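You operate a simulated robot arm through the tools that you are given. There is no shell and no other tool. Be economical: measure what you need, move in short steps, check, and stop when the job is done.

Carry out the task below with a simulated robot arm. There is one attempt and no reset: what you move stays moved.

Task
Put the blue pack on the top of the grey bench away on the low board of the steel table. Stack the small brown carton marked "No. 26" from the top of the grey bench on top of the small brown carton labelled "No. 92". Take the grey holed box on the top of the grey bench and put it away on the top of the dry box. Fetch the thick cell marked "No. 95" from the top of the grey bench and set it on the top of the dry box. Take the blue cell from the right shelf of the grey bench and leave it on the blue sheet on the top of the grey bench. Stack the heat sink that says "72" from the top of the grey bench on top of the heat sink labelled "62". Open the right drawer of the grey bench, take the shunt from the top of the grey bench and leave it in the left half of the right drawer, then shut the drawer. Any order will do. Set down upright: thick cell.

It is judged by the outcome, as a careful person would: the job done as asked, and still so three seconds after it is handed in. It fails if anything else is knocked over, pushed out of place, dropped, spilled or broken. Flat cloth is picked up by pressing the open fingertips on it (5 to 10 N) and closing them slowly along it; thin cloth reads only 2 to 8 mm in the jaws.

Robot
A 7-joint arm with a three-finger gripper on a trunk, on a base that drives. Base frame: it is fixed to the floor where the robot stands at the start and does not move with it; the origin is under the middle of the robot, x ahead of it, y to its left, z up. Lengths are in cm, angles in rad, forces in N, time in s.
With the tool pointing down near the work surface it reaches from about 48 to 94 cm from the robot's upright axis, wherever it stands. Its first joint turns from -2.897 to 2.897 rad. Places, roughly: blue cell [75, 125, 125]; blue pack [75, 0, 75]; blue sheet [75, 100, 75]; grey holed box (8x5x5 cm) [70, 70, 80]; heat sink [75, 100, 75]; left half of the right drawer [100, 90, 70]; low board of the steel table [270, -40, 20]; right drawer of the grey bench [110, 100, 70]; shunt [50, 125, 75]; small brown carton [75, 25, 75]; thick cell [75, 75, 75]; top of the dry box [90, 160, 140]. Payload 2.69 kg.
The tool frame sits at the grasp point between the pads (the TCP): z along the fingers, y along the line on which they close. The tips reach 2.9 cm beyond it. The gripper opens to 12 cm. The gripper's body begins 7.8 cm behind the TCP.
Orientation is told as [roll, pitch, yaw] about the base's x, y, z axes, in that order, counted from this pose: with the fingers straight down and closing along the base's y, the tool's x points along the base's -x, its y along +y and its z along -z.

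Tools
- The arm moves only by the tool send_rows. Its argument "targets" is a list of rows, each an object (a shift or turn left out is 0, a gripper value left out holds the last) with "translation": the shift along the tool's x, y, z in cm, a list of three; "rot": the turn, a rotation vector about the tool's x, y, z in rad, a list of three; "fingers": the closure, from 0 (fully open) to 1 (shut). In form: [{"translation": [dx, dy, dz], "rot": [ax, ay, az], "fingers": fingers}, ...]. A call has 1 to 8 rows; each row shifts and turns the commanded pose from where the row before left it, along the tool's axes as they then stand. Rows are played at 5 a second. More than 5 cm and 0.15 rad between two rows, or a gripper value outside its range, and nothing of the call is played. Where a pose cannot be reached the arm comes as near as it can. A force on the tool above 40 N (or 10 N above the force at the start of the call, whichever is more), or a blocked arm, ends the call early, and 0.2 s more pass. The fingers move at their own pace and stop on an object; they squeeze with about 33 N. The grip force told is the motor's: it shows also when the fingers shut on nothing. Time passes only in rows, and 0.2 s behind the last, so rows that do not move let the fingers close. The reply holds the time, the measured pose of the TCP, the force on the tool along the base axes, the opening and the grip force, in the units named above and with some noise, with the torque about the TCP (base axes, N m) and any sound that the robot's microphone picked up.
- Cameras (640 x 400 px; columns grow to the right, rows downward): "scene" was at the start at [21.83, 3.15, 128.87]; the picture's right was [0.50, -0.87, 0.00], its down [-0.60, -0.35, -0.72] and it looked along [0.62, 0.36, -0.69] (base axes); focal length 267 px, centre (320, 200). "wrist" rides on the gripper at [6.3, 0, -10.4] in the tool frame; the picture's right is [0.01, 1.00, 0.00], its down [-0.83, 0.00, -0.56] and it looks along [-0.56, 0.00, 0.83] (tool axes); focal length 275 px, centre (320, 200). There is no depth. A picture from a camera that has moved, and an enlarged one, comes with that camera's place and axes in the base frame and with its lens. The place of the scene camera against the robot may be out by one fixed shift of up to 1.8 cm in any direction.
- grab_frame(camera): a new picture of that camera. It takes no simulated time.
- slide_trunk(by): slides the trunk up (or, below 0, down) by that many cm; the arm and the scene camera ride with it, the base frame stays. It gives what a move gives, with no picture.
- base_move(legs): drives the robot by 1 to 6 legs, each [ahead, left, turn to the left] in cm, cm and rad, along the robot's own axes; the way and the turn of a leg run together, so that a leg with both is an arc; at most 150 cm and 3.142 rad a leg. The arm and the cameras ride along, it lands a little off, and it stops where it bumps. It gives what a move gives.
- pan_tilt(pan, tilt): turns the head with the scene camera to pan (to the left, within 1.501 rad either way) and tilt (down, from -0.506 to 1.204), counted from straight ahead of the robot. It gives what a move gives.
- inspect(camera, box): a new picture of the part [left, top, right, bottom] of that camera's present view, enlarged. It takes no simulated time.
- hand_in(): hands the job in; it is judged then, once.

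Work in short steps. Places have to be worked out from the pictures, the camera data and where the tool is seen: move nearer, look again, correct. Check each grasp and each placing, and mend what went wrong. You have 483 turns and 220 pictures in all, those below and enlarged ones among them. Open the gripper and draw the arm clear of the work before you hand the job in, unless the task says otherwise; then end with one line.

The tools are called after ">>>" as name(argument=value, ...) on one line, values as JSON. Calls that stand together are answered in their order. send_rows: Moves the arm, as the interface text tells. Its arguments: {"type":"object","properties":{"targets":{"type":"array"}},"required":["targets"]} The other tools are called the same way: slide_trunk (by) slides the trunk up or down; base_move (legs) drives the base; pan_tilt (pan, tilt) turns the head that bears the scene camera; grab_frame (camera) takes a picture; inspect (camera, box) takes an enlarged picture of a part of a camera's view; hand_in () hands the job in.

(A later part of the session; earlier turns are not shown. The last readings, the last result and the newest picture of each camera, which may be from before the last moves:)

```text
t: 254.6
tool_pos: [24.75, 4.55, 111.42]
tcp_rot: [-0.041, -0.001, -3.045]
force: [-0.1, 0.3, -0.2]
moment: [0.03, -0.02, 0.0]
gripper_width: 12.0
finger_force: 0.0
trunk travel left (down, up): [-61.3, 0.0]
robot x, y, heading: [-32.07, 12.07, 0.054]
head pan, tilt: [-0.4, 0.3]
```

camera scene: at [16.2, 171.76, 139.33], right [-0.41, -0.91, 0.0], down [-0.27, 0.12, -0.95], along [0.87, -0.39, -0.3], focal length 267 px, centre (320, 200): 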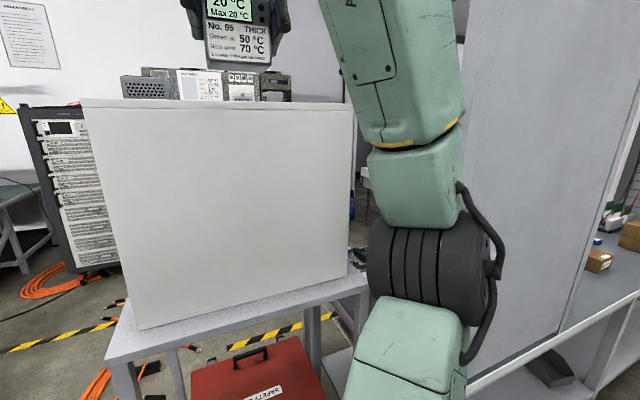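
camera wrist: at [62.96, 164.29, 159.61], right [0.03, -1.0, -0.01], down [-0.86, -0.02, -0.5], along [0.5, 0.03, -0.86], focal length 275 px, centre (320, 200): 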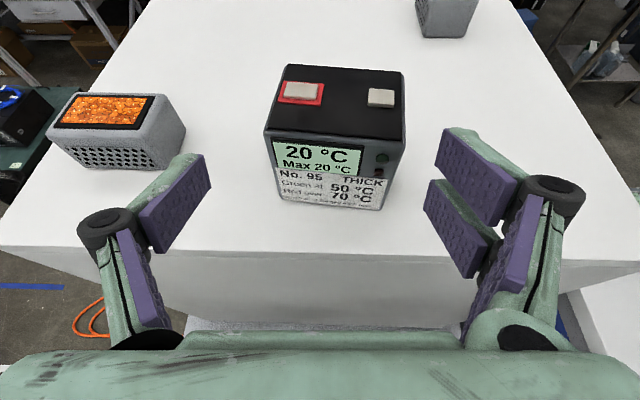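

I drive up to the bench near the blue pack. I'll grip it with about 45° tilt so it can be put under the steel table's top later.

>>> base_move(legs=[[20, -12, -0.054]])

>>> send_rows(targets=[{"rot": [0, 0.14, 0]}, {"rot": [0, 0.14, 0]}, {"rot": [0, 0.14, 0]}, {"rot": [0, 0.14, 0]}, {"rot": [0, 0.14, 0]}, {"rot": [0, 0.085, 0]}, {}])

>>> grab_frame(camera="wrist")

```text
t: 256.3
tool_pos: [44.44, -10.18, 111.38]
tcp_rot: [-0.041, -0.003, -3.098]
force: [0.0, -0.2, -0.6]
moment: [0.02, 0.04, -0.01]
gripper_width: 12.01
finger_force: 0.1
trunk travel left (down, up): [-61.3, 0.0]
robot x, y, heading: [-12.05, 0.7, 0.001]
head pan, tilt: [-0.4, 0.3]
```

```text
t: 257.9
tool_pos: [44.42, -10.18, 111.32]
tcp_rot: [-0.058, 0.784, -3.139]
force: [-0.2, -0.5, 0.5]
moment: [-0.01, -0.01, 0.03]
gripper_width: 12.01
finger_force: 0.1
trunk travel left (down, up): [-61.3, 0.0]
robot x, y, heading: [-11.99, 0.89, -0.001]
head pan, tilt: [-0.4, 0.3]
```

```text
132 pictures are left
camera wrist: at [41.56, -10.59, 123.19], right [0.05, -1.0, -0.04], down [-0.98, -0.04, -0.19], along [0.19, 0.05, -0.98], focal length 275 px, centre (320, 200)
```

wrist: 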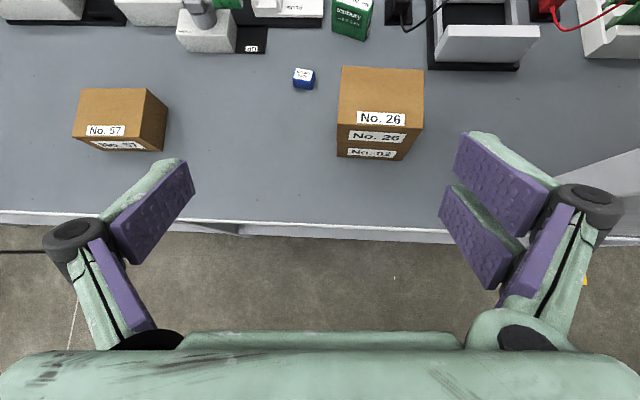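

The stack is too close for a wide hand along y, so I'll grip the pack vertically with the jaws closing along x (hand narrow in y). I untilt and turn the yaw to -1.57.

>>> send_rows(targets=[{"rot": [0, -0.14, 0]}, {"rot": [0, -0.14, 0]}, {"rot": [0, -0.14, 0]}, {"rot": [0, -0.14, 0]}, {"rot": [0, -0.14, 0]}, {"rot": [0, -0.085, 0]}, {"rot": [0, 0, -0.15]}, {"rot": [0, 0, -0.15]}])

>>> send_rows(targets=[{"rot": [0, 0, -0.15]}, {"rot": [0, 0, -0.15]}, {"rot": [0, 0, -0.15]}, {"rot": [0, 0, -0.15]}, {"rot": [0, 0, -0.15]}, {"rot": [0, 0, -0.15]}, {"rot": [0, 0, -0.15]}, {"rot": [0, 0, -0.15]}])

```text
t: 259.7
tool_pos: [44.47, -10.14, 111.31]
tcp_rot: [-0.039, 0.007, -2.798]
force: [-0.1, -0.5, 0.0]
moment: [-0.01, 0.01, -0.01]
gripper_width: 12.02
finger_force: 0.1
trunk travel left (down, up): [-61.3, 0.0]
robot x, y, heading: [-11.63, 0.88, -0.001]
head pan, tilt: [-0.4, 0.3]
```

```text
t: 261.5
tool_pos: [44.5, -10.2, 111.31]
tcp_rot: [-0.005, 0.041, -1.595]
force: [0.1, -0.6, 0.1]
moment: [-0.01, -0.02, 0.01]
gripper_width: 12.01
finger_force: 0.1
trunk travel left (down, up): [-61.3, 0.0]
robot x, y, heading: [-11.88, 0.48, 0.0]
head pan, tilt: [-0.4, 0.3]
```

I level the tool and move to above the blue pack.

>>> send_rows(targets=[{"translation": [1, 3.95, 1.6], "rot": [0, -0.041, 0.025]}, {"translation": [1, 3.95, 1.6]}, {"translation": [1, 3.95, 1.6]}, {"translation": [1, 3.95, 1.6]}, {"translation": [1, 3.95, 1.6]}, {"translation": [1, 3.95, 1.6]}, {"translation": [1, 3.95, 1.6]}, {}])

>>> grab_frame(camera="wrist")

```text
t: 263.3
tool_pos: [72.49, -4.34, 99.84]
tcp_rot: [-0.005, -0.002, -1.624]
force: [-1.1, -0.3, -0.8]
moment: [0.0, -0.01, -0.02]
gripper_width: 12.02
finger_force: 0.2
trunk travel left (down, up): [-61.3, 0.0]
robot x, y, heading: [-11.92, 0.88, -0.003]
head pan, tilt: [-0.4, 0.3]
```

```text
131 pictures are left
camera wrist: at [72.91, 1.99, 110.4], right [1.0, -0.05, -0.01], down [-0.04, -0.83, 0.56], along [-0.03, -0.56, -0.83], focal length 275 px, centre (320, 200)
```

wrist: 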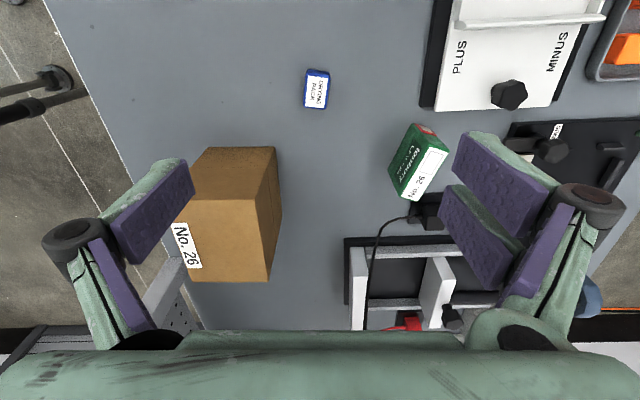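

The pack is at (72.2,-4.2), about 2.5×4 cm. I narrow the jaws and descend to z≈84 first.

>>> send_rows(targets=[{"translation": [0, -0.2, 4], "fingers": 0.45}, {"translation": [0, 0, 4]}, {"translation": [0, 0, 4]}, {"translation": [0, 0, 3.5]}, {}])

>>> grab_frame(camera="wrist")

```text
t: 264.5
tool_pos: [72.15, -4.47, 84.46]
tcp_rot: [-0.005, -0.001, -1.623]
force: [-0.1, -0.2, 0.6]
moment: [-0.01, 0.0, -0.05]
gripper_width: 6.59
finger_force: 0.0
trunk travel left (down, up): [-61.3, 0.0]
robot x, y, heading: [-11.86, 0.87, 0.002]
head pan, tilt: [-0.4, 0.3]
```

```text
130 pictures are left
camera wrist: at [72.48, 1.91, 94.91], right [1.0, -0.05, -0.01], down [-0.04, -0.83, 0.56], along [-0.03, -0.56, -0.83], focal length 275 px, centre (320, 200)
```

wrist: 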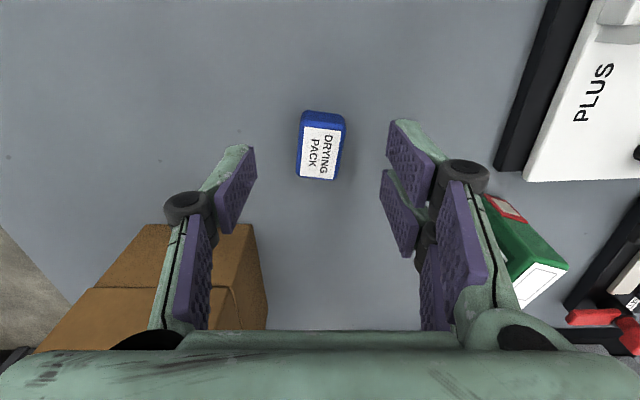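

Centred. Down 3 cm and close.

>>> send_rows(targets=[{"translation": [0, 0, 2]}, {"translation": [0, 0, 0.9]}, {"fingers": 0.7}, {"fingers": 0.85}, {"fingers": 0.85}, {}])

>>> grab_frame(camera="wrist")

```text
t: 265.9
tool_pos: [71.99, -4.56, 81.64]
tcp_rot: [-0.005, -0.003, -1.622]
force: [-0.8, -0.2, 0.2]
moment: [-0.01, 0.01, -0.01]
gripper_width: 2.5
finger_force: 26.2
trunk travel left (down, up): [-61.3, 0.0]
robot x, y, heading: [-11.84, 0.61, -0.002]
head pan, tilt: [-0.4, 0.3]
```

```text
129 pictures are left
camera wrist: at [72.46, 1.86, 92.12], right [1.0, -0.05, -0.01], down [-0.04, -0.83, 0.56], along [-0.03, -0.56, -0.83], focal length 275 px, centre (320, 200)
```

wrist: 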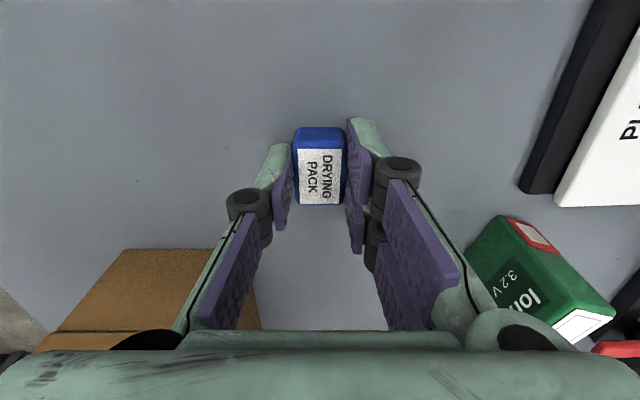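

Held at 2.5 cm. I lift, retract, back away and drive to the right-hand end to check the route.

>>> send_rows(targets=[{"translation": [0, 0, -4]}, {"translation": [0, 0, -5]}, {"translation": [0, 0, -5]}, {"translation": [0, 0, -5]}, {"translation": [0, -4.8, -1]}, {"translation": [0, -4.8, 0]}, {"translation": [0, -4.8, 0]}, {"translation": [0, -4.8, 0]}])

>>> base_move(legs=[[-28, 0, 0], [0, -85, 0]])

>>> pan_tilt(pan=-0.1, tilt=0.45)

>>> grab_frame(camera="scene")

```text
t: 267.7
tool_pos: [53.11, -3.05, 101.55]
tcp_rot: [-0.006, -0.003, -1.623]
force: [-0.2, -0.9, -0.5]
moment: [0.0, 0.01, 0.03]
gripper_width: 2.45
finger_force: 32.6
trunk travel left (down, up): [-61.3, 0.0]
robot x, y, heading: [-11.63, 0.84, 0.003]
head pan, tilt: [-0.4, 0.3]
```

```text
t: 276.4
tool_pos: [23.53, -91.12, 101.48]
tcp_rot: [-0.005, -0.003, -1.641]
force: [0.1, 0.1, 0.1]
moment: [0.02, 0.01, -0.02]
gripper_width: 2.52
finger_force: 33.4
trunk travel left (down, up): [-61.3, 0.0]
robot x, y, heading: [-41.29, -85.52, -0.012]
head pan, tilt: [-0.4, 0.3]
```

```text
t: 277.2
tool_pos: [23.53, -91.08, 101.56]
tcp_rot: [-0.005, -0.001, -1.639]
force: [-0.3, -0.3, 0.2]
moment: [0.01, -0.01, 0.0]
gripper_width: 2.5
finger_force: 33.4
trunk travel left (down, up): [-61.3, 0.0]
robot x, y, heading: [-41.34, -86.09, -0.019]
head pan, tilt: [-0.099, 0.45]
```

```text
128 pictures are left
camera scene: at [-17.46, -88.42, 137.95], right [-0.12, -0.99, 0.0], down [-0.43, 0.05, -0.9], along [0.89, -0.11, -0.43], focal length 267 px, centre (320, 200)
```

scene: 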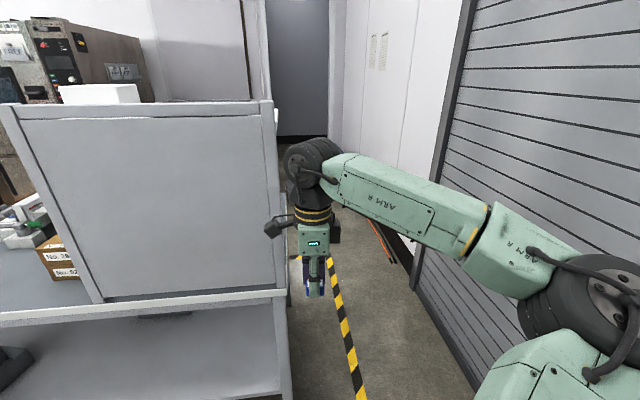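

The corridor at the right end is about 87 cm wide (bench end y≈-83, wall y≈-171). I swing the arm left so the elbow doesn't stick out toward the wall, then move to y≈-127.

>>> send_rows(targets=[{"translation": [4.2, -1.5, 0]}, {"translation": [4.2, -1.5, 0]}, {"translation": [4.2, -1.5, 0]}, {"translation": [4.2, -1.5, 0]}, {"translation": [4.2, -1.5, 0]}, {"translation": [4.2, -1.5, 0]}, {"translation": [4.2, -1.5, 0]}, {}])

>>> base_move(legs=[[0, -40, 0.015]])

>>> grab_frame(camera="scene")

```text
t: 279.0
tool_pos: [14.93, -61.1, 101.31]
tcp_rot: [-0.007, -0.001, -1.642]
force: [0.0, 0.9, 0.0]
moment: [0.02, 0.0, -0.03]
gripper_width: 2.49
finger_force: 33.3
trunk travel left (down, up): [-61.3, 0.0]
robot x, y, heading: [-41.6, -86.17, -0.015]
head pan, tilt: [-0.099, 0.45]
```

```text
t: 282.6
tool_pos: [14.23, -98.44, 101.39]
tcp_rot: [-0.004, -0.001, -1.619]
force: [0.2, 0.6, 0.2]
moment: [0.0, -0.01, 0.03]
gripper_width: 2.49
finger_force: 33.1
trunk travel left (down, up): [-61.3, 0.0]
robot x, y, heading: [-41.86, -124.7, 0.009]
head pan, tilt: [-0.099, 0.45]
```

```text
127 pictures are left
camera scene: at [-17.67, -126.51, 137.95], right [-0.09, -1.0, 0.0], down [-0.43, 0.04, -0.9], along [0.9, -0.08, -0.44], focal length 267 px, centre (320, 200)
```

scene: 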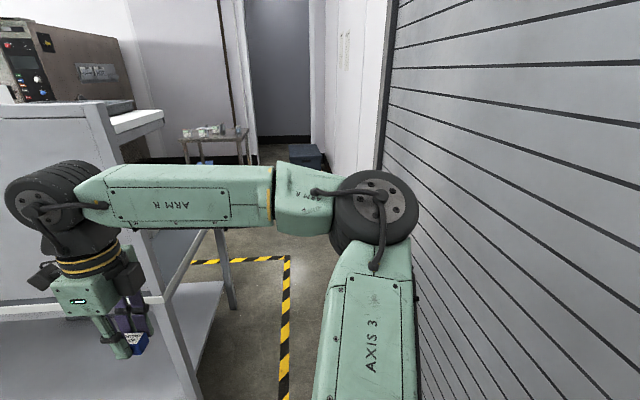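

I move the hand 8 cm back toward the centre line and then drive forward along the corridor in a first leg of 110 cm.

>>> send_rows(targets=[{"translation": [-4, 0, 0]}, {"translation": [-4, 0, 0]}, {}])

>>> base_move(legs=[[80, -4, -0.009]])

>>> grab_frame(camera="scene")

```text
t: 283.4
tool_pos: [13.92, -106.32, 101.38]
tcp_rot: [-0.006, -0.001, -1.617]
force: [-0.5, 0.4, -1.0]
moment: [-0.02, -0.01, 0.05]
gripper_width: 2.48
finger_force: 33.3
trunk travel left (down, up): [-61.3, 0.0]
robot x, y, heading: [-41.33, -124.74, 0.005]
head pan, tilt: [-0.099, 0.45]
```

```text
t: 287.7
tool_pos: [95.11, -112.26, 101.37]
tcp_rot: [-0.004, -0.002, -1.643]
force: [0.0, 0.4, -1.3]
moment: [0.02, 0.01, 0.03]
gripper_width: 2.49
finger_force: 33.5
trunk travel left (down, up): [-61.3, 0.0]
robot x, y, heading: [38.93, -129.58, -0.027]
head pan, tilt: [-0.099, 0.45]
```

```text
126 pictures are left
camera scene: at [62.97, -131.68, 137.94], right [-0.12, -0.99, 0.0], down [-0.43, 0.05, -0.9], along [0.89, -0.11, -0.44], focal length 267 px, centre (320, 200)
```

scene: 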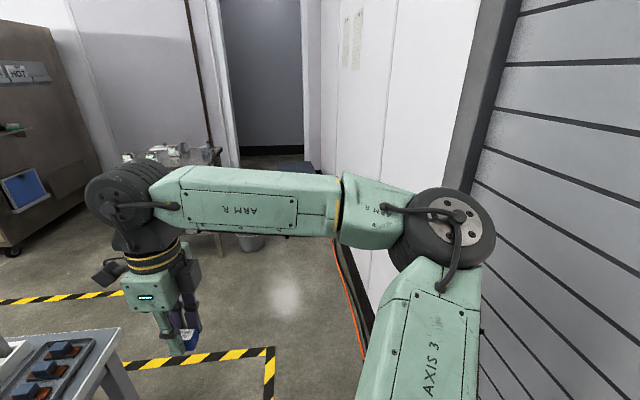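

Clear ahead. I drive on 110 cm past the bench end.

>>> base_move(legs=[[110, 2, 0.03]])

>>> pan_tilt(pan=0.5, tilt=0.5)

>>> grab_frame(camera="scene")

```text
t: 293.3
tool_pos: [203.47, -108.23, 101.39]
tcp_rot: [-0.006, -0.002, -1.605]
force: [-0.4, 0.2, -0.1]
moment: [0.0, 0.0, -0.03]
gripper_width: 2.48
finger_force: 32.8
trunk travel left (down, up): [-61.3, 0.0]
robot x, y, heading: [148.19, -127.64, 0.017]
head pan, tilt: [-0.099, 0.45]
```

```text
t: 294.3
tool_pos: [203.63, -108.24, 101.51]
tcp_rot: [-0.005, -0.002, -1.606]
force: [-0.1, -0.7, 0.0]
moment: [-0.01, 0.0, -0.02]
gripper_width: 2.5
finger_force: 32.9
trunk travel left (down, up): [-61.3, 0.0]
robot x, y, heading: [148.19, -127.19, 0.019]
head pan, tilt: [0.499, 0.499]
```

```text
125 pictures are left
camera scene: at [170.83, -123.57, 137.5], right [0.49, -0.87, 0.0], down [-0.42, -0.24, -0.88], along [0.76, 0.43, -0.48], focal length 267 px, centre (320, 200)
```

scene: 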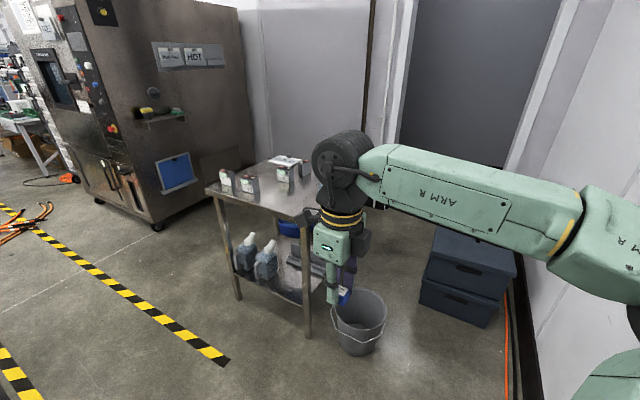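

The steel table's front side is at x≈248, y -73 to -21, top z≈78, with bottles on the low board. I drive to about (172,-47) facing it and look at the low board from a lower viewpoint.

>>> base_move(legs=[[22, 78, -0.018]])

>>> slide_trunk(by=-55)

>>> pan_tilt(pan=0.0, tilt=0.5)

>>> grab_frame(camera="scene")

>>> grab_frame(camera="wrist")

```text
t: 301.0
tool_pos: [224.48, -26.66, 101.4]
tcp_rot: [-0.005, -0.001, -1.602]
force: [0.3, 0.0, -0.2]
moment: [-0.02, -0.04, 0.01]
gripper_width: 2.48
finger_force: 32.9
trunk travel left (down, up): [-61.3, 0.0]
robot x, y, heading: [169.48, -45.92, 0.027]
head pan, tilt: [0.499, 0.499]
```

```text
refused: -55 is not a number from -40 to 40
```

```text
t: 301.9
tool_pos: [224.32, -26.77, 101.47]
tcp_rot: [-0.005, -0.001, -1.602]
force: [0.7, 0.1, 0.1]
moment: [-0.01, -0.02, -0.02]
gripper_width: 2.45
finger_force: 33.3
trunk travel left (down, up): [-61.3, 0.0]
robot x, y, heading: [168.77, -46.2, 0.022]
head pan, tilt: [0.0, 0.499]
```

```text
124 pictures are left
camera scene: at [192.94, -46.43, 137.5], right [0.02, -1.0, 0.0], down [-0.48, -0.01, -0.88], along [0.88, 0.02, -0.48], focal length 267 px, centre (320, 200)
```

scene: 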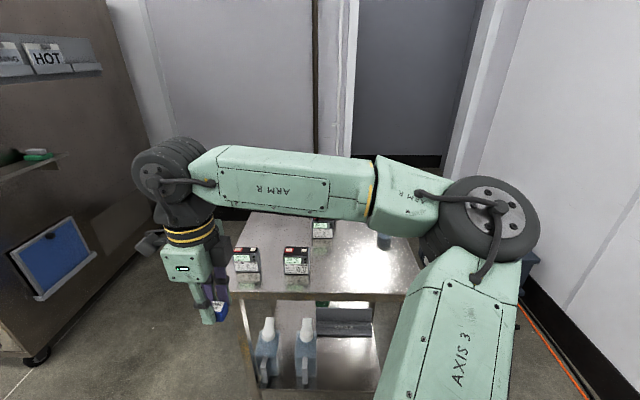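

```text
123 pictures are left
camera wrist: at [224.67, -20.35, 111.88], right [1.0, -0.03, -0.01], down [-0.02, -0.83, 0.56], along [-0.02, -0.56, -0.83], focal length 275 px, centre (320, 200)
```

wrist: 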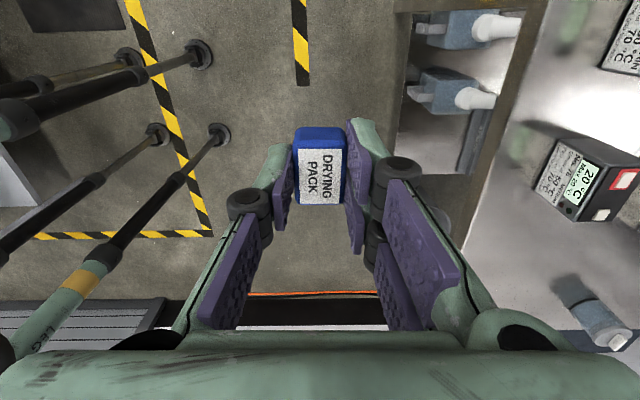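

The low board is free to the right of the two bottles. I back 8 cm and lower the trunk 55 cm in two goes for a level view.

>>> base_move(legs=[[-8, 0, -0.022]])

>>> slide_trunk(by=-40)

>>> slide_trunk(by=-15)

>>> grab_frame(camera="scene")

```text
t: 302.9
tool_pos: [216.82, -28.06, 101.39]
tcp_rot: [-0.005, -0.002, -1.626]
force: [0.2, 0.3, 0.2]
moment: [0.0, -0.04, -0.01]
gripper_width: 2.49
finger_force: 33.4
trunk travel left (down, up): [-61.3, 0.0]
robot x, y, heading: [160.91, -46.21, -0.004]
head pan, tilt: [0.0, 0.499]
```

```text
t: 306.8
tool_pos: [216.91, -28.03, 61.52]
tcp_rot: [-0.007, -0.002, -1.627]
force: [-0.2, -1.0, -0.4]
moment: [-0.03, -0.04, -0.03]
gripper_width: 2.49
finger_force: 33.2
trunk travel left (down, up): [-21.3, 40.0]
robot x, y, heading: [161.48, -46.22, -0.001]
head pan, tilt: [0.0, 0.499]
```

```text
t: 308.5
tool_pos: [216.78, -27.98, 48.71]
tcp_rot: [0.007, 0.0, -1.622]
force: [0.0, 0.6, -0.9]
moment: [-0.03, -0.02, 0.02]
gripper_width: 2.48
finger_force: 33.2
trunk travel left (down, up): [-6.3, 55.0]
robot x, y, heading: [161.05, -46.23, -0.0]
head pan, tilt: [0.0, 0.499]
```

```text
122 pictures are left
camera scene: at [184.45, -47.14, 84.39], right [0.0, -1.0, 0.0], down [-0.47, 0.0, -0.88], along [0.88, 0.0, -0.47], focal length 267 px, centre (320, 200)
```

scene: 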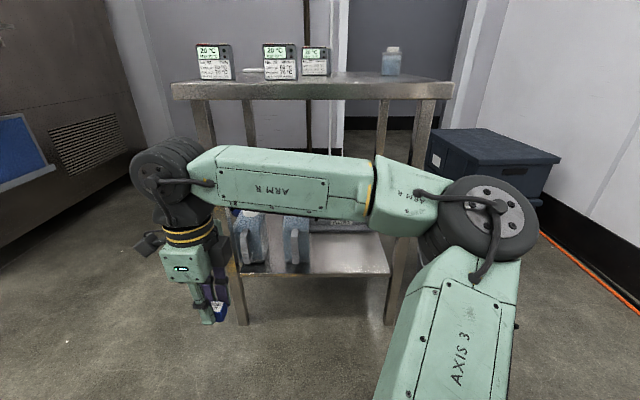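

The board's top is around z≈25 with free space at y≈-47 to -66. I'll come in from front-left so the forearm stays clear of the right leg: base left 26 cm, arm swung right and lowered to z≈34.

>>> base_move(legs=[[-4, 26, 0]])

>>> send_rows(targets=[{"translation": [-4.7, 0, 1.5]}, {"translation": [-4.7, 0, 1.5]}, {"translation": [-4.7, 0, 1.5]}, {"translation": [-4.7, 0, 1.5]}, {"translation": [-4.7, 0, 1.5]}, {"translation": [-4.7, 0, 1.5]}, {"translation": [-4.7, 0, 1.5]}, {"translation": [-4.7, 0, 1.5]}])

>>> send_rows(targets=[{"translation": [-4.7, 0, 1.5]}, {"translation": [-4.7, 0, 1]}, {}])

>>> grab_frame(camera="scene")

>>> grab_frame(camera="wrist")

```text
t: 311.2
tool_pos: [212.95, -2.26, 48.75]
tcp_rot: [0.008, -0.002, -1.633]
force: [0.3, -0.6, -0.2]
moment: [0.01, 0.02, 0.03]
gripper_width: 2.46
finger_force: 33.2
trunk travel left (down, up): [-6.3, 55.0]
robot x, y, heading: [157.45, -20.25, -0.005]
head pan, tilt: [0.0, 0.499]
```

```text
t: 313.0
tool_pos: [210.74, -39.77, 36.72]
tcp_rot: [0.007, 0.004, -1.626]
force: [1.2, -0.6, -0.8]
moment: [-0.03, 0.02, -0.03]
gripper_width: 2.5
finger_force: 33.1
trunk travel left (down, up): [-6.3, 55.0]
robot x, y, heading: [157.43, -19.94, -0.006]
head pan, tilt: [0.0, 0.499]
```

```text
t: 313.8
tool_pos: [209.92, -49.22, 34.19]
tcp_rot: [0.008, 0.006, -1.627]
force: [-0.1, 0.5, -0.3]
moment: [-0.04, -0.02, 0.01]
gripper_width: 2.45
finger_force: 33.3
trunk travel left (down, up): [-6.3, 55.0]
robot x, y, heading: [157.55, -19.8, -0.008]
head pan, tilt: [0.0, 0.499]
```

```text
121 pictures are left
camera scene: at [180.53, -21.51, 84.41], right [-0.01, -1.0, -0.01], down [-0.47, 0.01, -0.88], along [0.88, 0.0, -0.47], focal length 267 px, centre (320, 200)
```

scene: 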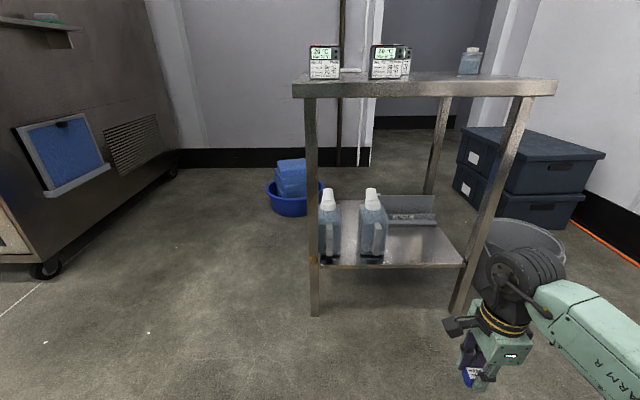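

```text
120 pictures are left
camera wrist: at [210.2, -42.89, 44.51], right [1.0, -0.05, 0.01], down [-0.05, -0.83, 0.55], along [-0.02, -0.55, -0.83], focal length 275 px, centre (320, 200)
```

wrist: 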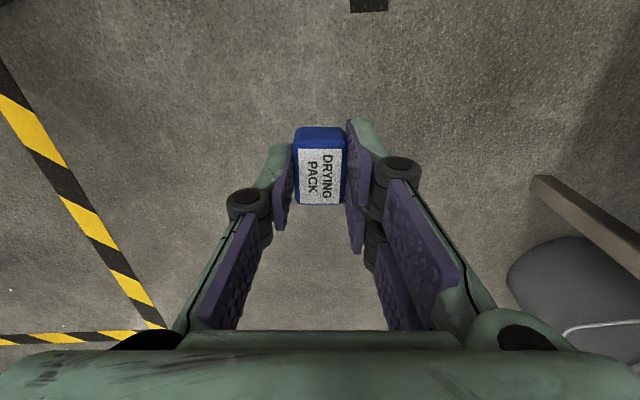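

The geometry is clear: board front at x≈248, z≈24.5, bottle edge at y≈-42.5, right leg at y≈-70. I aim for (256,-56) and drive in.

>>> base_move(legs=[[28, -6.5, 0.008]])

>>> grab_frame(camera="scene")

>>> grab_frame(camera="wrist")

```text
t: 315.7
tool_pos: [237.67, -55.75, 34.03]
tcp_rot: [0.007, 0.003, -1.629]
force: [0.0, 0.0, -0.4]
moment: [0.03, 0.01, -0.01]
gripper_width: 2.47
finger_force: 32.9
trunk travel left (down, up): [-6.3, 55.0]
robot x, y, heading: [184.89, -26.57, -0.008]
head pan, tilt: [0.0, 0.499]
```

```text
119 pictures are left
camera scene: at [208.27, -27.88, 84.41], right [-0.01, -1.0, 0.0], down [-0.47, 0.0, -0.88], along [0.88, 0.0, -0.47], focal length 267 px, centre (320, 200)
```

scene: 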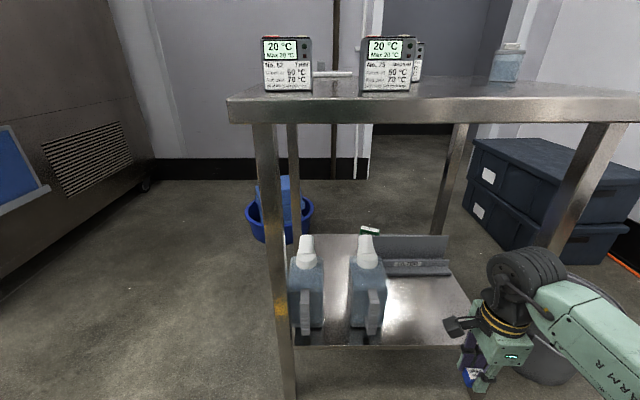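

```text
118 pictures are left
camera wrist: at [237.9, -49.4, 44.57], right [1.0, -0.05, 0.01], down [-0.05, -0.83, 0.55], along [-0.02, -0.55, -0.83], focal length 275 px, centre (320, 200)
```

wrist: 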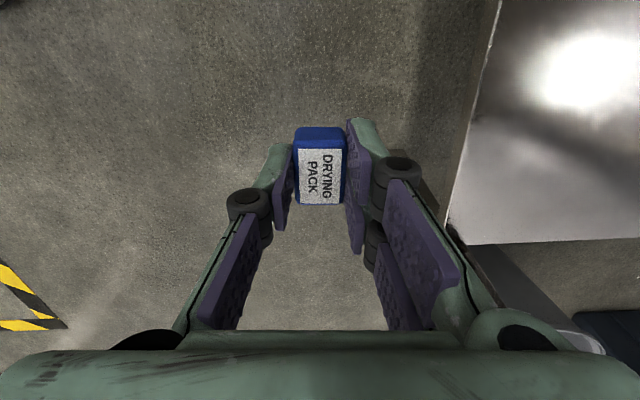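

The board front is at x≈249 and its right end at y≈-67. I move in with the base by 11 cm and the arm by 8 cm.

>>> base_move(legs=[[11, 0.5, 0.005]])

>>> send_rows(targets=[{"translation": [0, 4, 0]}, {"translation": [0, 4, 0]}, {}])

>>> grab_frame(camera="wrist")

>>> grab_frame(camera="scene")

```text
t: 316.9
tool_pos: [248.67, -54.94, 34.04]
tcp_rot: [0.007, 0.003, -1.626]
force: [-1.0, -0.1, -0.4]
moment: [0.04, 0.05, 0.04]
gripper_width: 2.47
finger_force: 33.3
trunk travel left (down, up): [-6.3, 55.0]
robot x, y, heading: [195.93, -26.32, 0.002]
head pan, tilt: [0.0, 0.499]
```

```text
t: 317.7
tool_pos: [256.5, -55.32, 34.35]
tcp_rot: [0.008, -0.002, -1.629]
force: [-0.3, 0.2, -1.0]
moment: [0.03, 0.04, 0.0]
gripper_width: 2.5
finger_force: 33.4
trunk travel left (down, up): [-6.3, 55.0]
robot x, y, heading: [196.09, -26.3, 0.004]
head pan, tilt: [0.0, 0.499]
```

```text
117 pictures are left
camera wrist: at [256.74, -48.93, 44.78], right [1.0, -0.05, 0.01], down [-0.05, -0.83, 0.56], along [-0.02, -0.56, -0.83], focal length 275 px, centre (320, 200)
```

wrist: 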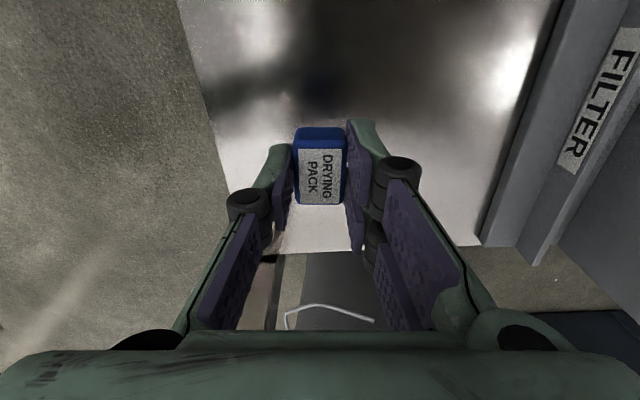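

```text
116 pictures are left
camera scene: at [219.1, -26.79, 84.41], right [0.0, -1.0, 0.01], down [-0.47, -0.01, -0.88], along [0.88, 0.0, -0.47], focal length 267 px, centre (320, 200)
```

scene: 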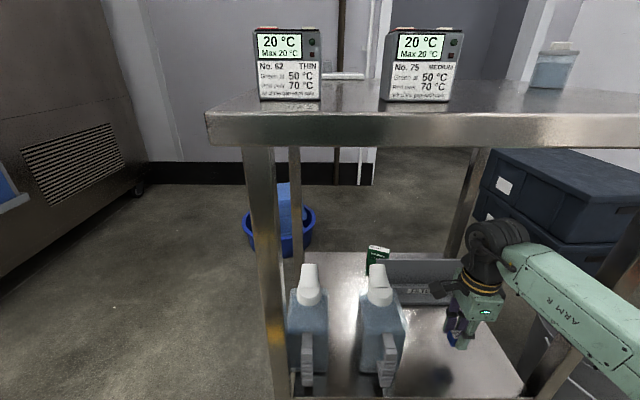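

The pack is over the free part of the board. I lower it in steps.

>>> send_rows(targets=[{"translation": [0, 0, 3]}, {"translation": [0, 0, 1.5]}, {"translation": [0, 0, 0.7]}, {}])

>>> grab_frame(camera="wrist")

```text
t: 318.7
tool_pos: [256.63, -55.13, 28.69]
tcp_rot: [0.006, 0.002, -1.622]
force: [-0.1, -0.6, 0.0]
moment: [-0.02, -0.03, 0.0]
gripper_width: 2.49
finger_force: 33.1
trunk travel left (down, up): [-6.3, 55.0]
robot x, y, heading: [195.9, -26.0, 0.006]
head pan, tilt: [0.0, 0.499]
```

```text
115 pictures are left
camera wrist: at [256.84, -48.88, 39.28], right [1.0, -0.05, 0.01], down [-0.04, -0.83, 0.55], along [-0.02, -0.55, -0.83], focal length 275 px, centre (320, 200)
```

wrist: 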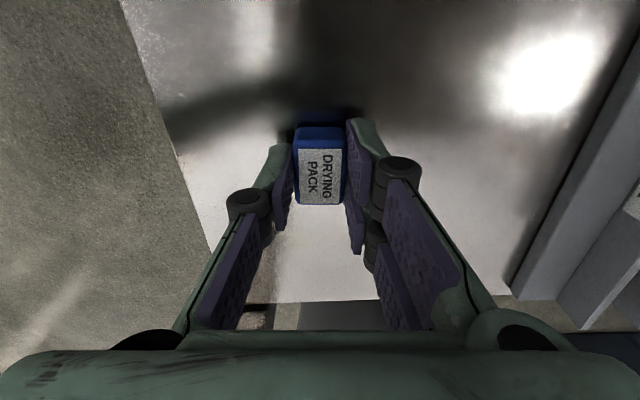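

>>> send_rows(targets=[{"translation": [0, 0, 0.3]}, {"translation": [0, 0, 0.3]}, {"translation": [0, 0, 0.2]}, {"translation": [0, 0, 0.2]}, {}])

```text
t: 319.9
tool_pos: [256.62, -55.34, 28.12]
tcp_rot: [0.009, -0.001, -1.627]
force: [-3.4, 2.0, 22.4]
moment: [0.08, 0.09, -0.01]
gripper_width: 2.48
finger_force: 32.8
trunk travel left (down, up): [-6.3, 55.0]
robot x, y, heading: [195.98, -26.18, -0.001]
head pan, tilt: [0.0, 0.499]
```

Contact (22 N). I relieve a little, open moderately, and lift off.

>>> send_rows(targets=[{"translation": [0, 0, -0.2]}, {"fingers": 0.7}, {"fingers": 0.55}, {"fingers": 0.5}, {"translation": [0, 0, -3]}, {"translation": [0, 0, -3]}, {}])

>>> grab_frame(camera="wrist")

```text
t: 321.5
tool_pos: [256.48, -55.35, 34.08]
tcp_rot: [0.006, 0.0, -1.626]
force: [0.6, 0.2, -0.1]
moment: [-0.02, 0.04, -0.01]
gripper_width: 5.97
finger_force: 0.1
trunk travel left (down, up): [-6.3, 55.0]
robot x, y, heading: [196.15, -25.57, 0.002]
head pan, tilt: [0.0, 0.499]
```

```text
114 pictures are left
camera wrist: at [256.82, -48.93, 44.59], right [1.0, -0.05, 0.01], down [-0.05, -0.83, 0.56], along [-0.02, -0.56, -0.83], focal length 275 px, centre (320, 200)
```

wrist: 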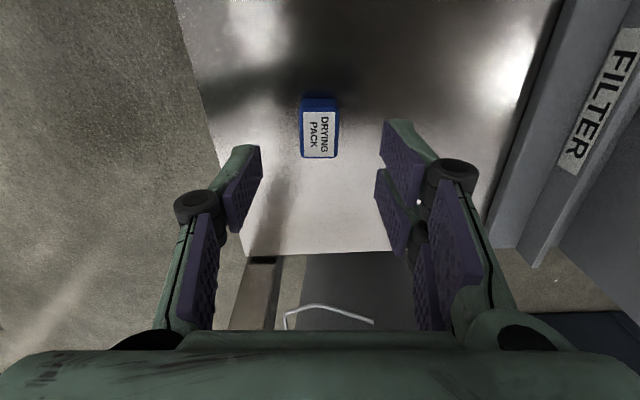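

The pack sits on the low board. I withdraw the arm and base, then raise everything.

>>> send_rows(targets=[{"translation": [0, -4, 0]}, {"translation": [0, -4.5, 0]}, {}])

>>> base_move(legs=[[-28, 0, 0]])

>>> slide_trunk(by=40)

>>> slide_trunk(by=15)

>>> send_rows(targets=[{"translation": [0, -3, -4], "fingers": 0}, {"translation": [0, -3, -4]}, {"translation": [0, 0, -4]}, {"translation": [4, 0, -3]}, {"translation": [4.5, 0, 0]}, {"translation": [4.5, 0, 0]}, {"translation": [4.5, 0, 0]}, {"translation": [4.5, 0, 0]}])

>>> grab_frame(camera="scene")

```text
t: 322.3
tool_pos: [248.3, -55.12, 33.91]
tcp_rot: [0.006, 0.005, -1.62]
force: [0.8, -0.6, -0.2]
moment: [-0.01, -0.01, -0.01]
gripper_width: 6.0
finger_force: 0.1
trunk travel left (down, up): [-6.3, 55.0]
robot x, y, heading: [195.82, -26.04, 0.004]
head pan, tilt: [0.0, 0.499]
```

```text
t: 324.3
tool_pos: [221.16, -54.62, 34.02]
tcp_rot: [0.006, 0.003, -1.616]
force: [0.3, -0.5, -0.2]
moment: [0.0, -0.02, 0.02]
gripper_width: 5.99
finger_force: 0.2
trunk travel left (down, up): [-6.3, 55.0]
robot x, y, heading: [168.72, -26.63, 0.009]
head pan, tilt: [0.0, 0.499]
```

```text
t: 328.1
tool_pos: [221.14, -54.74, 71.93]
tcp_rot: [-0.005, 0.0, -1.619]
force: [0.3, -0.1, 0.3]
moment: [-0.04, 0.04, 0.01]
gripper_width: 5.99
finger_force: 0.1
trunk travel left (down, up): [-46.3, 15.0]
robot x, y, heading: [168.86, -26.3, 0.006]
head pan, tilt: [0.0, 0.499]
```

```text
t: 329.8
tool_pos: [221.16, -54.83, 86.84]
tcp_rot: [-0.006, 0.0, -1.617]
force: [1.0, -0.3, 1.1]
moment: [-0.02, -0.01, 0.06]
gripper_width: 5.96
finger_force: 0.0
trunk travel left (down, up): [-61.3, 0.0]
robot x, y, heading: [168.72, -26.24, 0.003]
head pan, tilt: [0.0, 0.499]
```

```text
t: 331.6
tool_pos: [216.18, -32.65, 101.66]
tcp_rot: [-0.004, 0.001, -1.62]
force: [0.0, -0.1, -0.1]
moment: [0.01, 0.02, 0.0]
gripper_width: 12.03
finger_force: 0.1
trunk travel left (down, up): [-61.3, 0.0]
robot x, y, heading: [168.64, -26.35, 0.006]
head pan, tilt: [0.0, 0.499]
```

```text
113 pictures are left
camera scene: at [192.49, -27.04, 137.49], right [0.01, -1.0, 0.0], down [-0.48, 0.0, -0.88], along [0.88, 0.01, -0.48], focal length 267 px, centre (320, 200)
```

scene: 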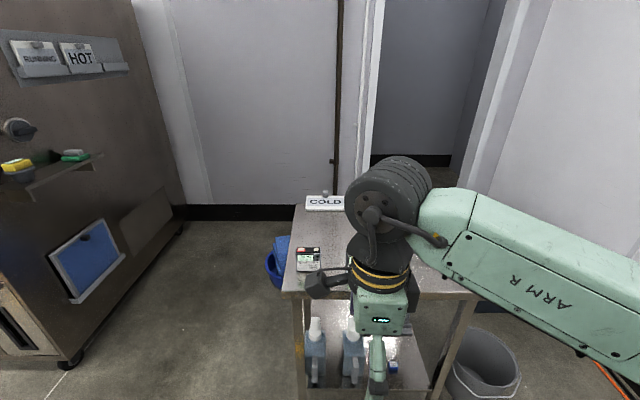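

All clear. I turn left by half a turn in place to face the bench's front, having first moved 6 cm away from it.

>>> base_move(legs=[[6, 10, 0], [0, 0, 1.57], [0, 0, 1.565]])

>>> pan_tilt(pan=-0.5, tilt=0.5)

>>> grab_frame(camera="scene")

```text
t: 341.0
tool_pos: [126.88, -9.39, 101.8]
tcp_rot: [-0.005, 0.001, 1.522]
force: [-0.3, -0.3, 0.2]
moment: [0.02, -0.02, -0.02]
gripper_width: 12.0
finger_force: 0.1
trunk travel left (down, up): [-61.3, 0.0]
robot x, y, heading: [174.49, -15.6, -3.133]
head pan, tilt: [0.0, 0.499]
```

```text
t: 341.9
tool_pos: [126.98, -9.43, 101.62]
tcp_rot: [-0.004, 0.0, 1.522]
force: [-0.5, 0.6, 0.2]
moment: [-0.03, -0.04, -0.02]
gripper_width: 12.0
finger_force: 0.1
trunk travel left (down, up): [-61.3, 0.0]
robot x, y, heading: [174.59, -16.02, -3.135]
head pan, tilt: [-0.499, 0.499]
```

```text
112 pictures are left
camera scene: at [150.08, -12.66, 137.5], right [0.47, 0.88, 0.0], down [0.42, -0.23, -0.88], along [-0.77, 0.41, -0.48], focal length 267 px, centre (320, 200)
```

scene: 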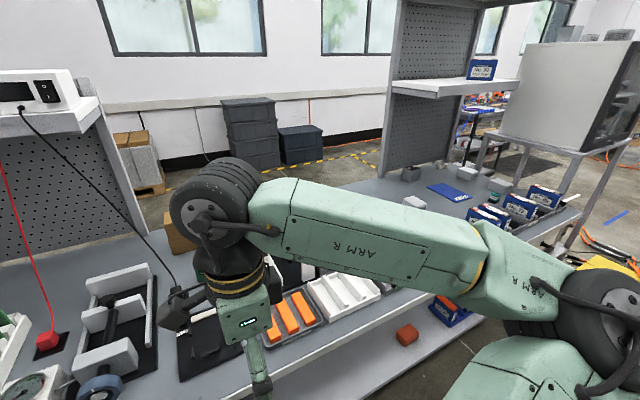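

The shelf with a blue cell, the blue sheet, heat sink 62 and the rack are now visible. I drive 75 cm along the front toward them and look.

>>> base_move(legs=[[0, -75, 0]])

>>> pan_tilt(pan=-0.4, tilt=0.45)

>>> grab_frame(camera="scene")

>>> grab_frame(camera="wrist")

```text
t: 348.1
tool_pos: [126.24, 64.56, 101.67]
tcp_rot: [-0.005, -0.001, 1.525]
force: [0.4, 0.2, 0.0]
moment: [0.01, -0.02, 0.01]
gripper_width: 12.01
finger_force: 0.0
trunk travel left (down, up): [-61.3, 0.0]
robot x, y, heading: [173.9, 57.89, -3.135]
head pan, tilt: [-0.499, 0.499]
```

```text
t: 348.7
tool_pos: [126.33, 64.6, 101.57]
tcp_rot: [-0.004, 0.0, 1.524]
force: [-0.5, -0.1, 0.4]
moment: [0.02, 0.0, 0.02]
gripper_width: 12.0
finger_force: 0.1
trunk travel left (down, up): [-61.3, 0.0]
robot x, y, heading: [173.94, 58.04, -3.133]
head pan, tilt: [-0.4, 0.45]
```

```text
111 pictures are left
camera scene: at [149.04, 60.59, 137.95], right [0.38, 0.92, 0.0], down [0.4, -0.17, -0.9], along [-0.83, 0.34, -0.44], focal length 267 px, centre (320, 200)
```

scene: 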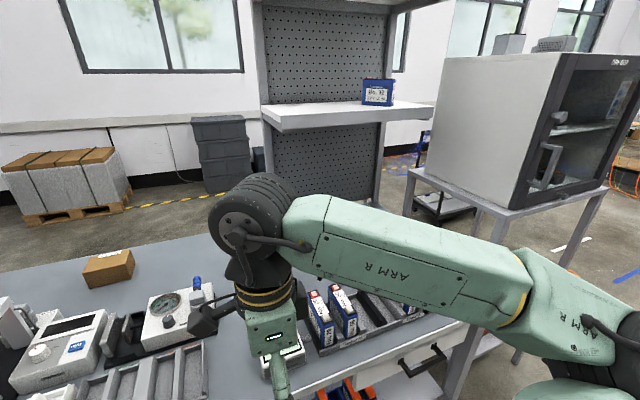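

```text
110 pictures are left
camera wrist: at [126.06, 58.32, 112.15], right [-1.0, 0.04, -0.01], down [0.03, 0.83, 0.56], along [0.03, 0.55, -0.83], focal length 275 px, centre (320, 200)
```

wrist: 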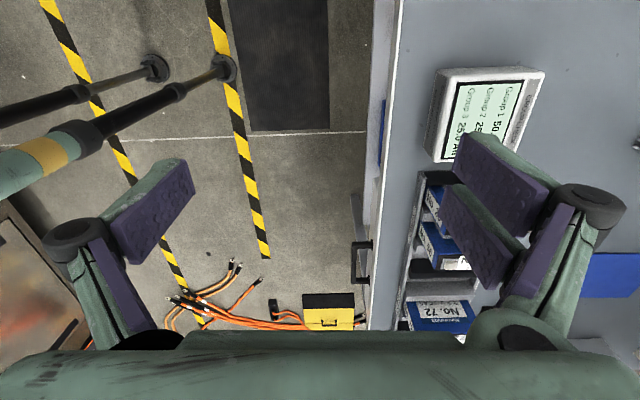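

The drawer handle is visible, and the blue cell is on the shelf. I swing the arm to the right side (+y) to clear the scene camera's view.

>>> send_rows(targets=[{"translation": [-4.8, 0, 0]}, {"translation": [-4.8, 0, 0]}, {"translation": [-4.8, 0, 0]}, {"translation": [-4.8, 0, 0]}, {"translation": [-4.8, 0, 0]}, {"translation": [-4.8, 0, 0]}, {"translation": [-4.8, 0, 0]}, {"translation": [-4.8, 0, 0]}])

>>> grab_frame(camera="scene")

>>> inspect(camera="scene", box=[180, 150, 420, 300])

```text
t: 350.5
tool_pos: [127.78, 102.62, 101.87]
tcp_rot: [-0.005, 0.0, 1.527]
force: [0.9, 0.5, -1.3]
moment: [-0.03, -0.03, 0.02]
gripper_width: 12.01
finger_force: 0.1
trunk travel left (down, up): [-61.3, 0.0]
robot x, y, heading: [174.46, 58.06, -3.133]
head pan, tilt: [-0.4, 0.45]
```

```text
109 pictures are left
camera scene: at [149.03, 60.62, 137.95], right [0.38, 0.92, 0.0], down [0.4, -0.17, -0.9], along [-0.83, 0.34, -0.44], focal length 267 px, centre (320, 200)
```

scene: 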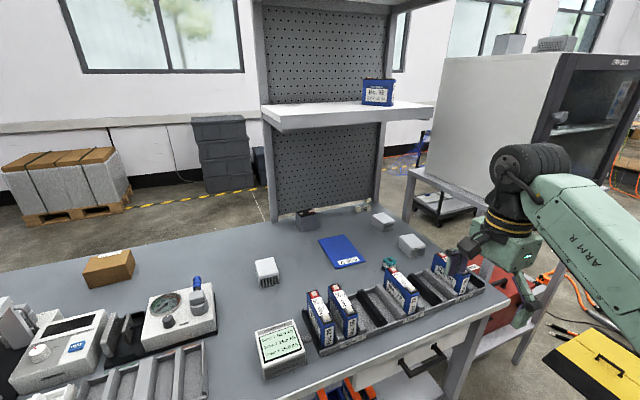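

```text
2.67 times, centred on (300, 225) of scene
camera zoom: at [149.03, 60.62, 137.95], right [0.38, 0.92, 0.0], down [0.4, -0.17, -0.9], along [-0.83, 0.34, -0.44], focal length 711 px, centre (373, 133)
```

zoom: 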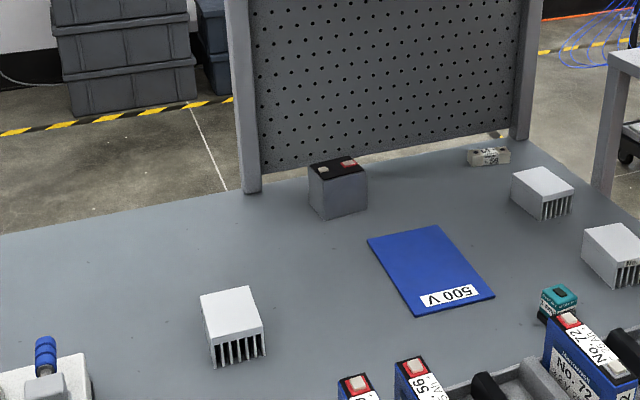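

Two more heat sinks and a small block (the shunt?) are on the right. I zoom in for labels.

>>> inspect(camera="scene", box=[340, 190, 450, 260])

>>> inspect(camera="scene", box=[350, 70, 410, 115])

```text
5.71 times, centred on (395, 225) of scene
camera zoom: at [149.03, 60.62, 137.95], right [0.38, 0.92, 0.0], down [0.4, -0.17, -0.9], along [-0.83, 0.34, -0.44], focal length 1524 px, centre (-109, 57)
```

zoom: 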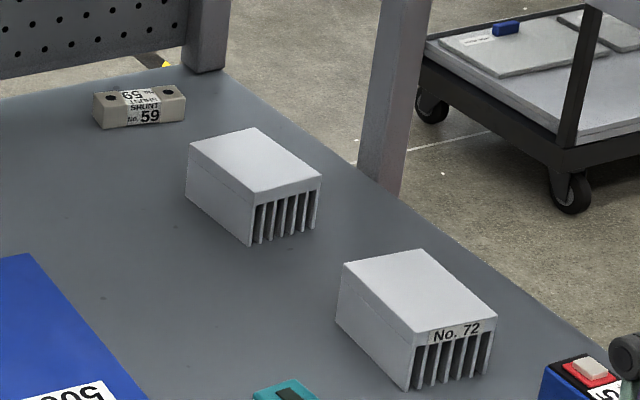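

```text
8.89 times, centred on (380, 92) of scene
camera zoom: at [149.03, 60.62, 137.95], right [0.38, 0.92, 0.0], down [0.4, -0.17, -0.9], along [-0.83, 0.34, -0.44], focal length 2371 px, centre (-213, 1156)
```

zoom: 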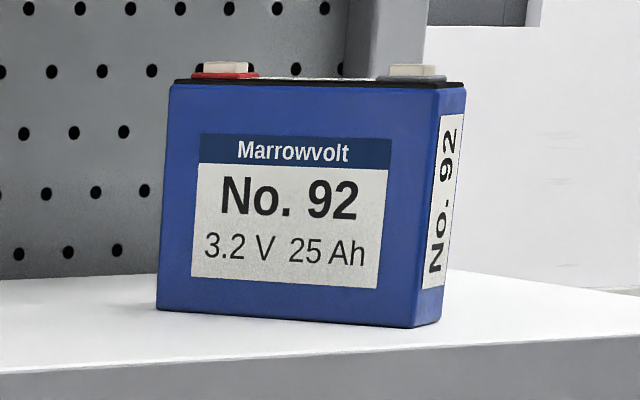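

Now I have everything: heat sink 72 at about (86.8,121), heat sink 62 at (81,69.2), shunt "No. 59" at the back near (52,123), blue sheet x 67–85, y 92–103, rack in front. I swing the arm back to the centre before moving along.

>>> send_rows(targets=[{"translation": [4.8, 0, 0]}, {"translation": [4.8, 0, 0]}, {"translation": [4.8, 0, 0]}, {"translation": [4.8, 0, 0]}, {"translation": [4.8, 0, 0]}, {"translation": [4.8, 0, 0]}, {"translation": [4.8, 0, 0]}, {"translation": [4.8, 0, 0]}])

>>> base_move(legs=[[6, -42, 0]])

>>> send_rows(targets=[{"rot": [0, 0, -0.15]}, {"rot": [0, 0, -0.15]}, {"rot": [0, 0, -0.15]}, {"rot": [0, 0, -0.15]}, {"rot": [0, 0, -0.15]}, {"rot": [0, 0, -0.15]}, {"rot": [0, 0, -0.15]}, {"rot": [0, 0, -0.15]}])

>>> send_rows(targets=[{"rot": [0, 0, -0.15]}, {"rot": [0, 0, -0.15]}, {"rot": [0, 0, -0.1]}, {}])

>>> grab_frame(camera="wrist")

```text
t: 352.3
tool_pos: [126.26, 64.23, 101.87]
tcp_rot: [-0.005, 0.0, 1.525]
force: [0.0, 0.2, 0.4]
moment: [-0.02, 0.02, 0.02]
gripper_width: 11.98
finger_force: 0.2
trunk travel left (down, up): [-61.3, 0.0]
robot x, y, heading: [173.99, 58.38, -3.131]
head pan, tilt: [-0.4, 0.45]
```

```text
t: 356.1
tool_pos: [119.7, 105.66, 101.96]
tcp_rot: [-0.005, 0.001, 1.535]
force: [0.2, -0.7, 0.2]
moment: [0.0, -0.04, 0.04]
gripper_width: 12.02
finger_force: 0.1
trunk travel left (down, up): [-61.3, 0.0]
robot x, y, heading: [167.54, 99.76, -3.119]
head pan, tilt: [-0.4, 0.45]
```

```text
t: 357.9
tool_pos: [119.73, 105.71, 101.87]
tcp_rot: [0.0, 0.005, 2.737]
force: [0.1, -0.1, -0.7]
moment: [0.01, 0.02, -0.03]
gripper_width: 11.99
finger_force: 0.2
trunk travel left (down, up): [-61.3, 0.0]
robot x, y, heading: [167.7, 100.28, -3.124]
head pan, tilt: [-0.4, 0.45]
```

```text
t: 358.9
tool_pos: [119.65, 105.65, 101.83]
tcp_rot: [-0.001, 0.006, 3.136]
force: [0.2, -1.0, 0.3]
moment: [-0.04, -0.01, 0.01]
gripper_width: 12.02
finger_force: 0.0
trunk travel left (down, up): [-61.3, 0.0]
robot x, y, heading: [167.23, 100.01, -3.12]
head pan, tilt: [-0.4, 0.45]
```

```text
105 pictures are left
camera wrist: at [126.02, 105.74, 112.4], right [0.0, -1.0, 0.0], down [-0.83, 0.0, 0.55], along [-0.55, 0.0, -0.83], focal length 275 px, centre (320, 200)
```

wrist: 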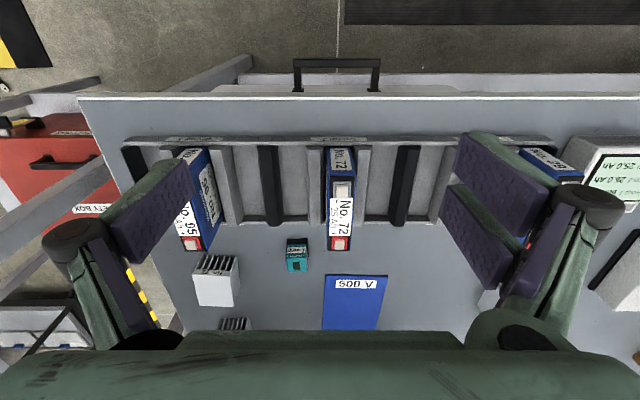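

I see the handle, rack, sink 72 and the sheet clearly. Before going under the shelf I measure its front edge with a zoomed picture.

>>> pan_tilt(pan=-0.1, tilt=0.15)

>>> grab_frame(camera="scene")

```text
t: 359.7
tool_pos: [119.82, 105.61, 101.94]
tcp_rot: [-0.001, 0.005, 3.133]
force: [-0.4, -0.2, 0.4]
moment: [-0.04, -0.01, 0.02]
gripper_width: 11.99
finger_force: 0.0
trunk travel left (down, up): [-61.3, 0.0]
robot x, y, heading: [167.8, 100.25, -3.124]
head pan, tilt: [-0.099, 0.15]
```

```text
104 pictures are left
camera scene: at [141.85, 99.44, 140.74], right [0.08, 1.0, 0.0], down [0.15, -0.01, -0.99], along [-0.99, 0.08, -0.15], focal length 267 px, centre (320, 200)
```

scene: 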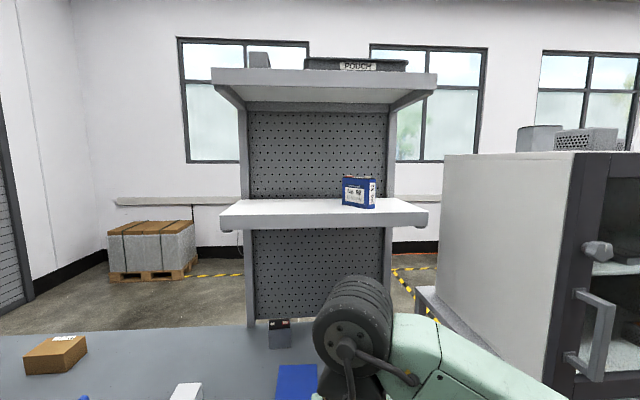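

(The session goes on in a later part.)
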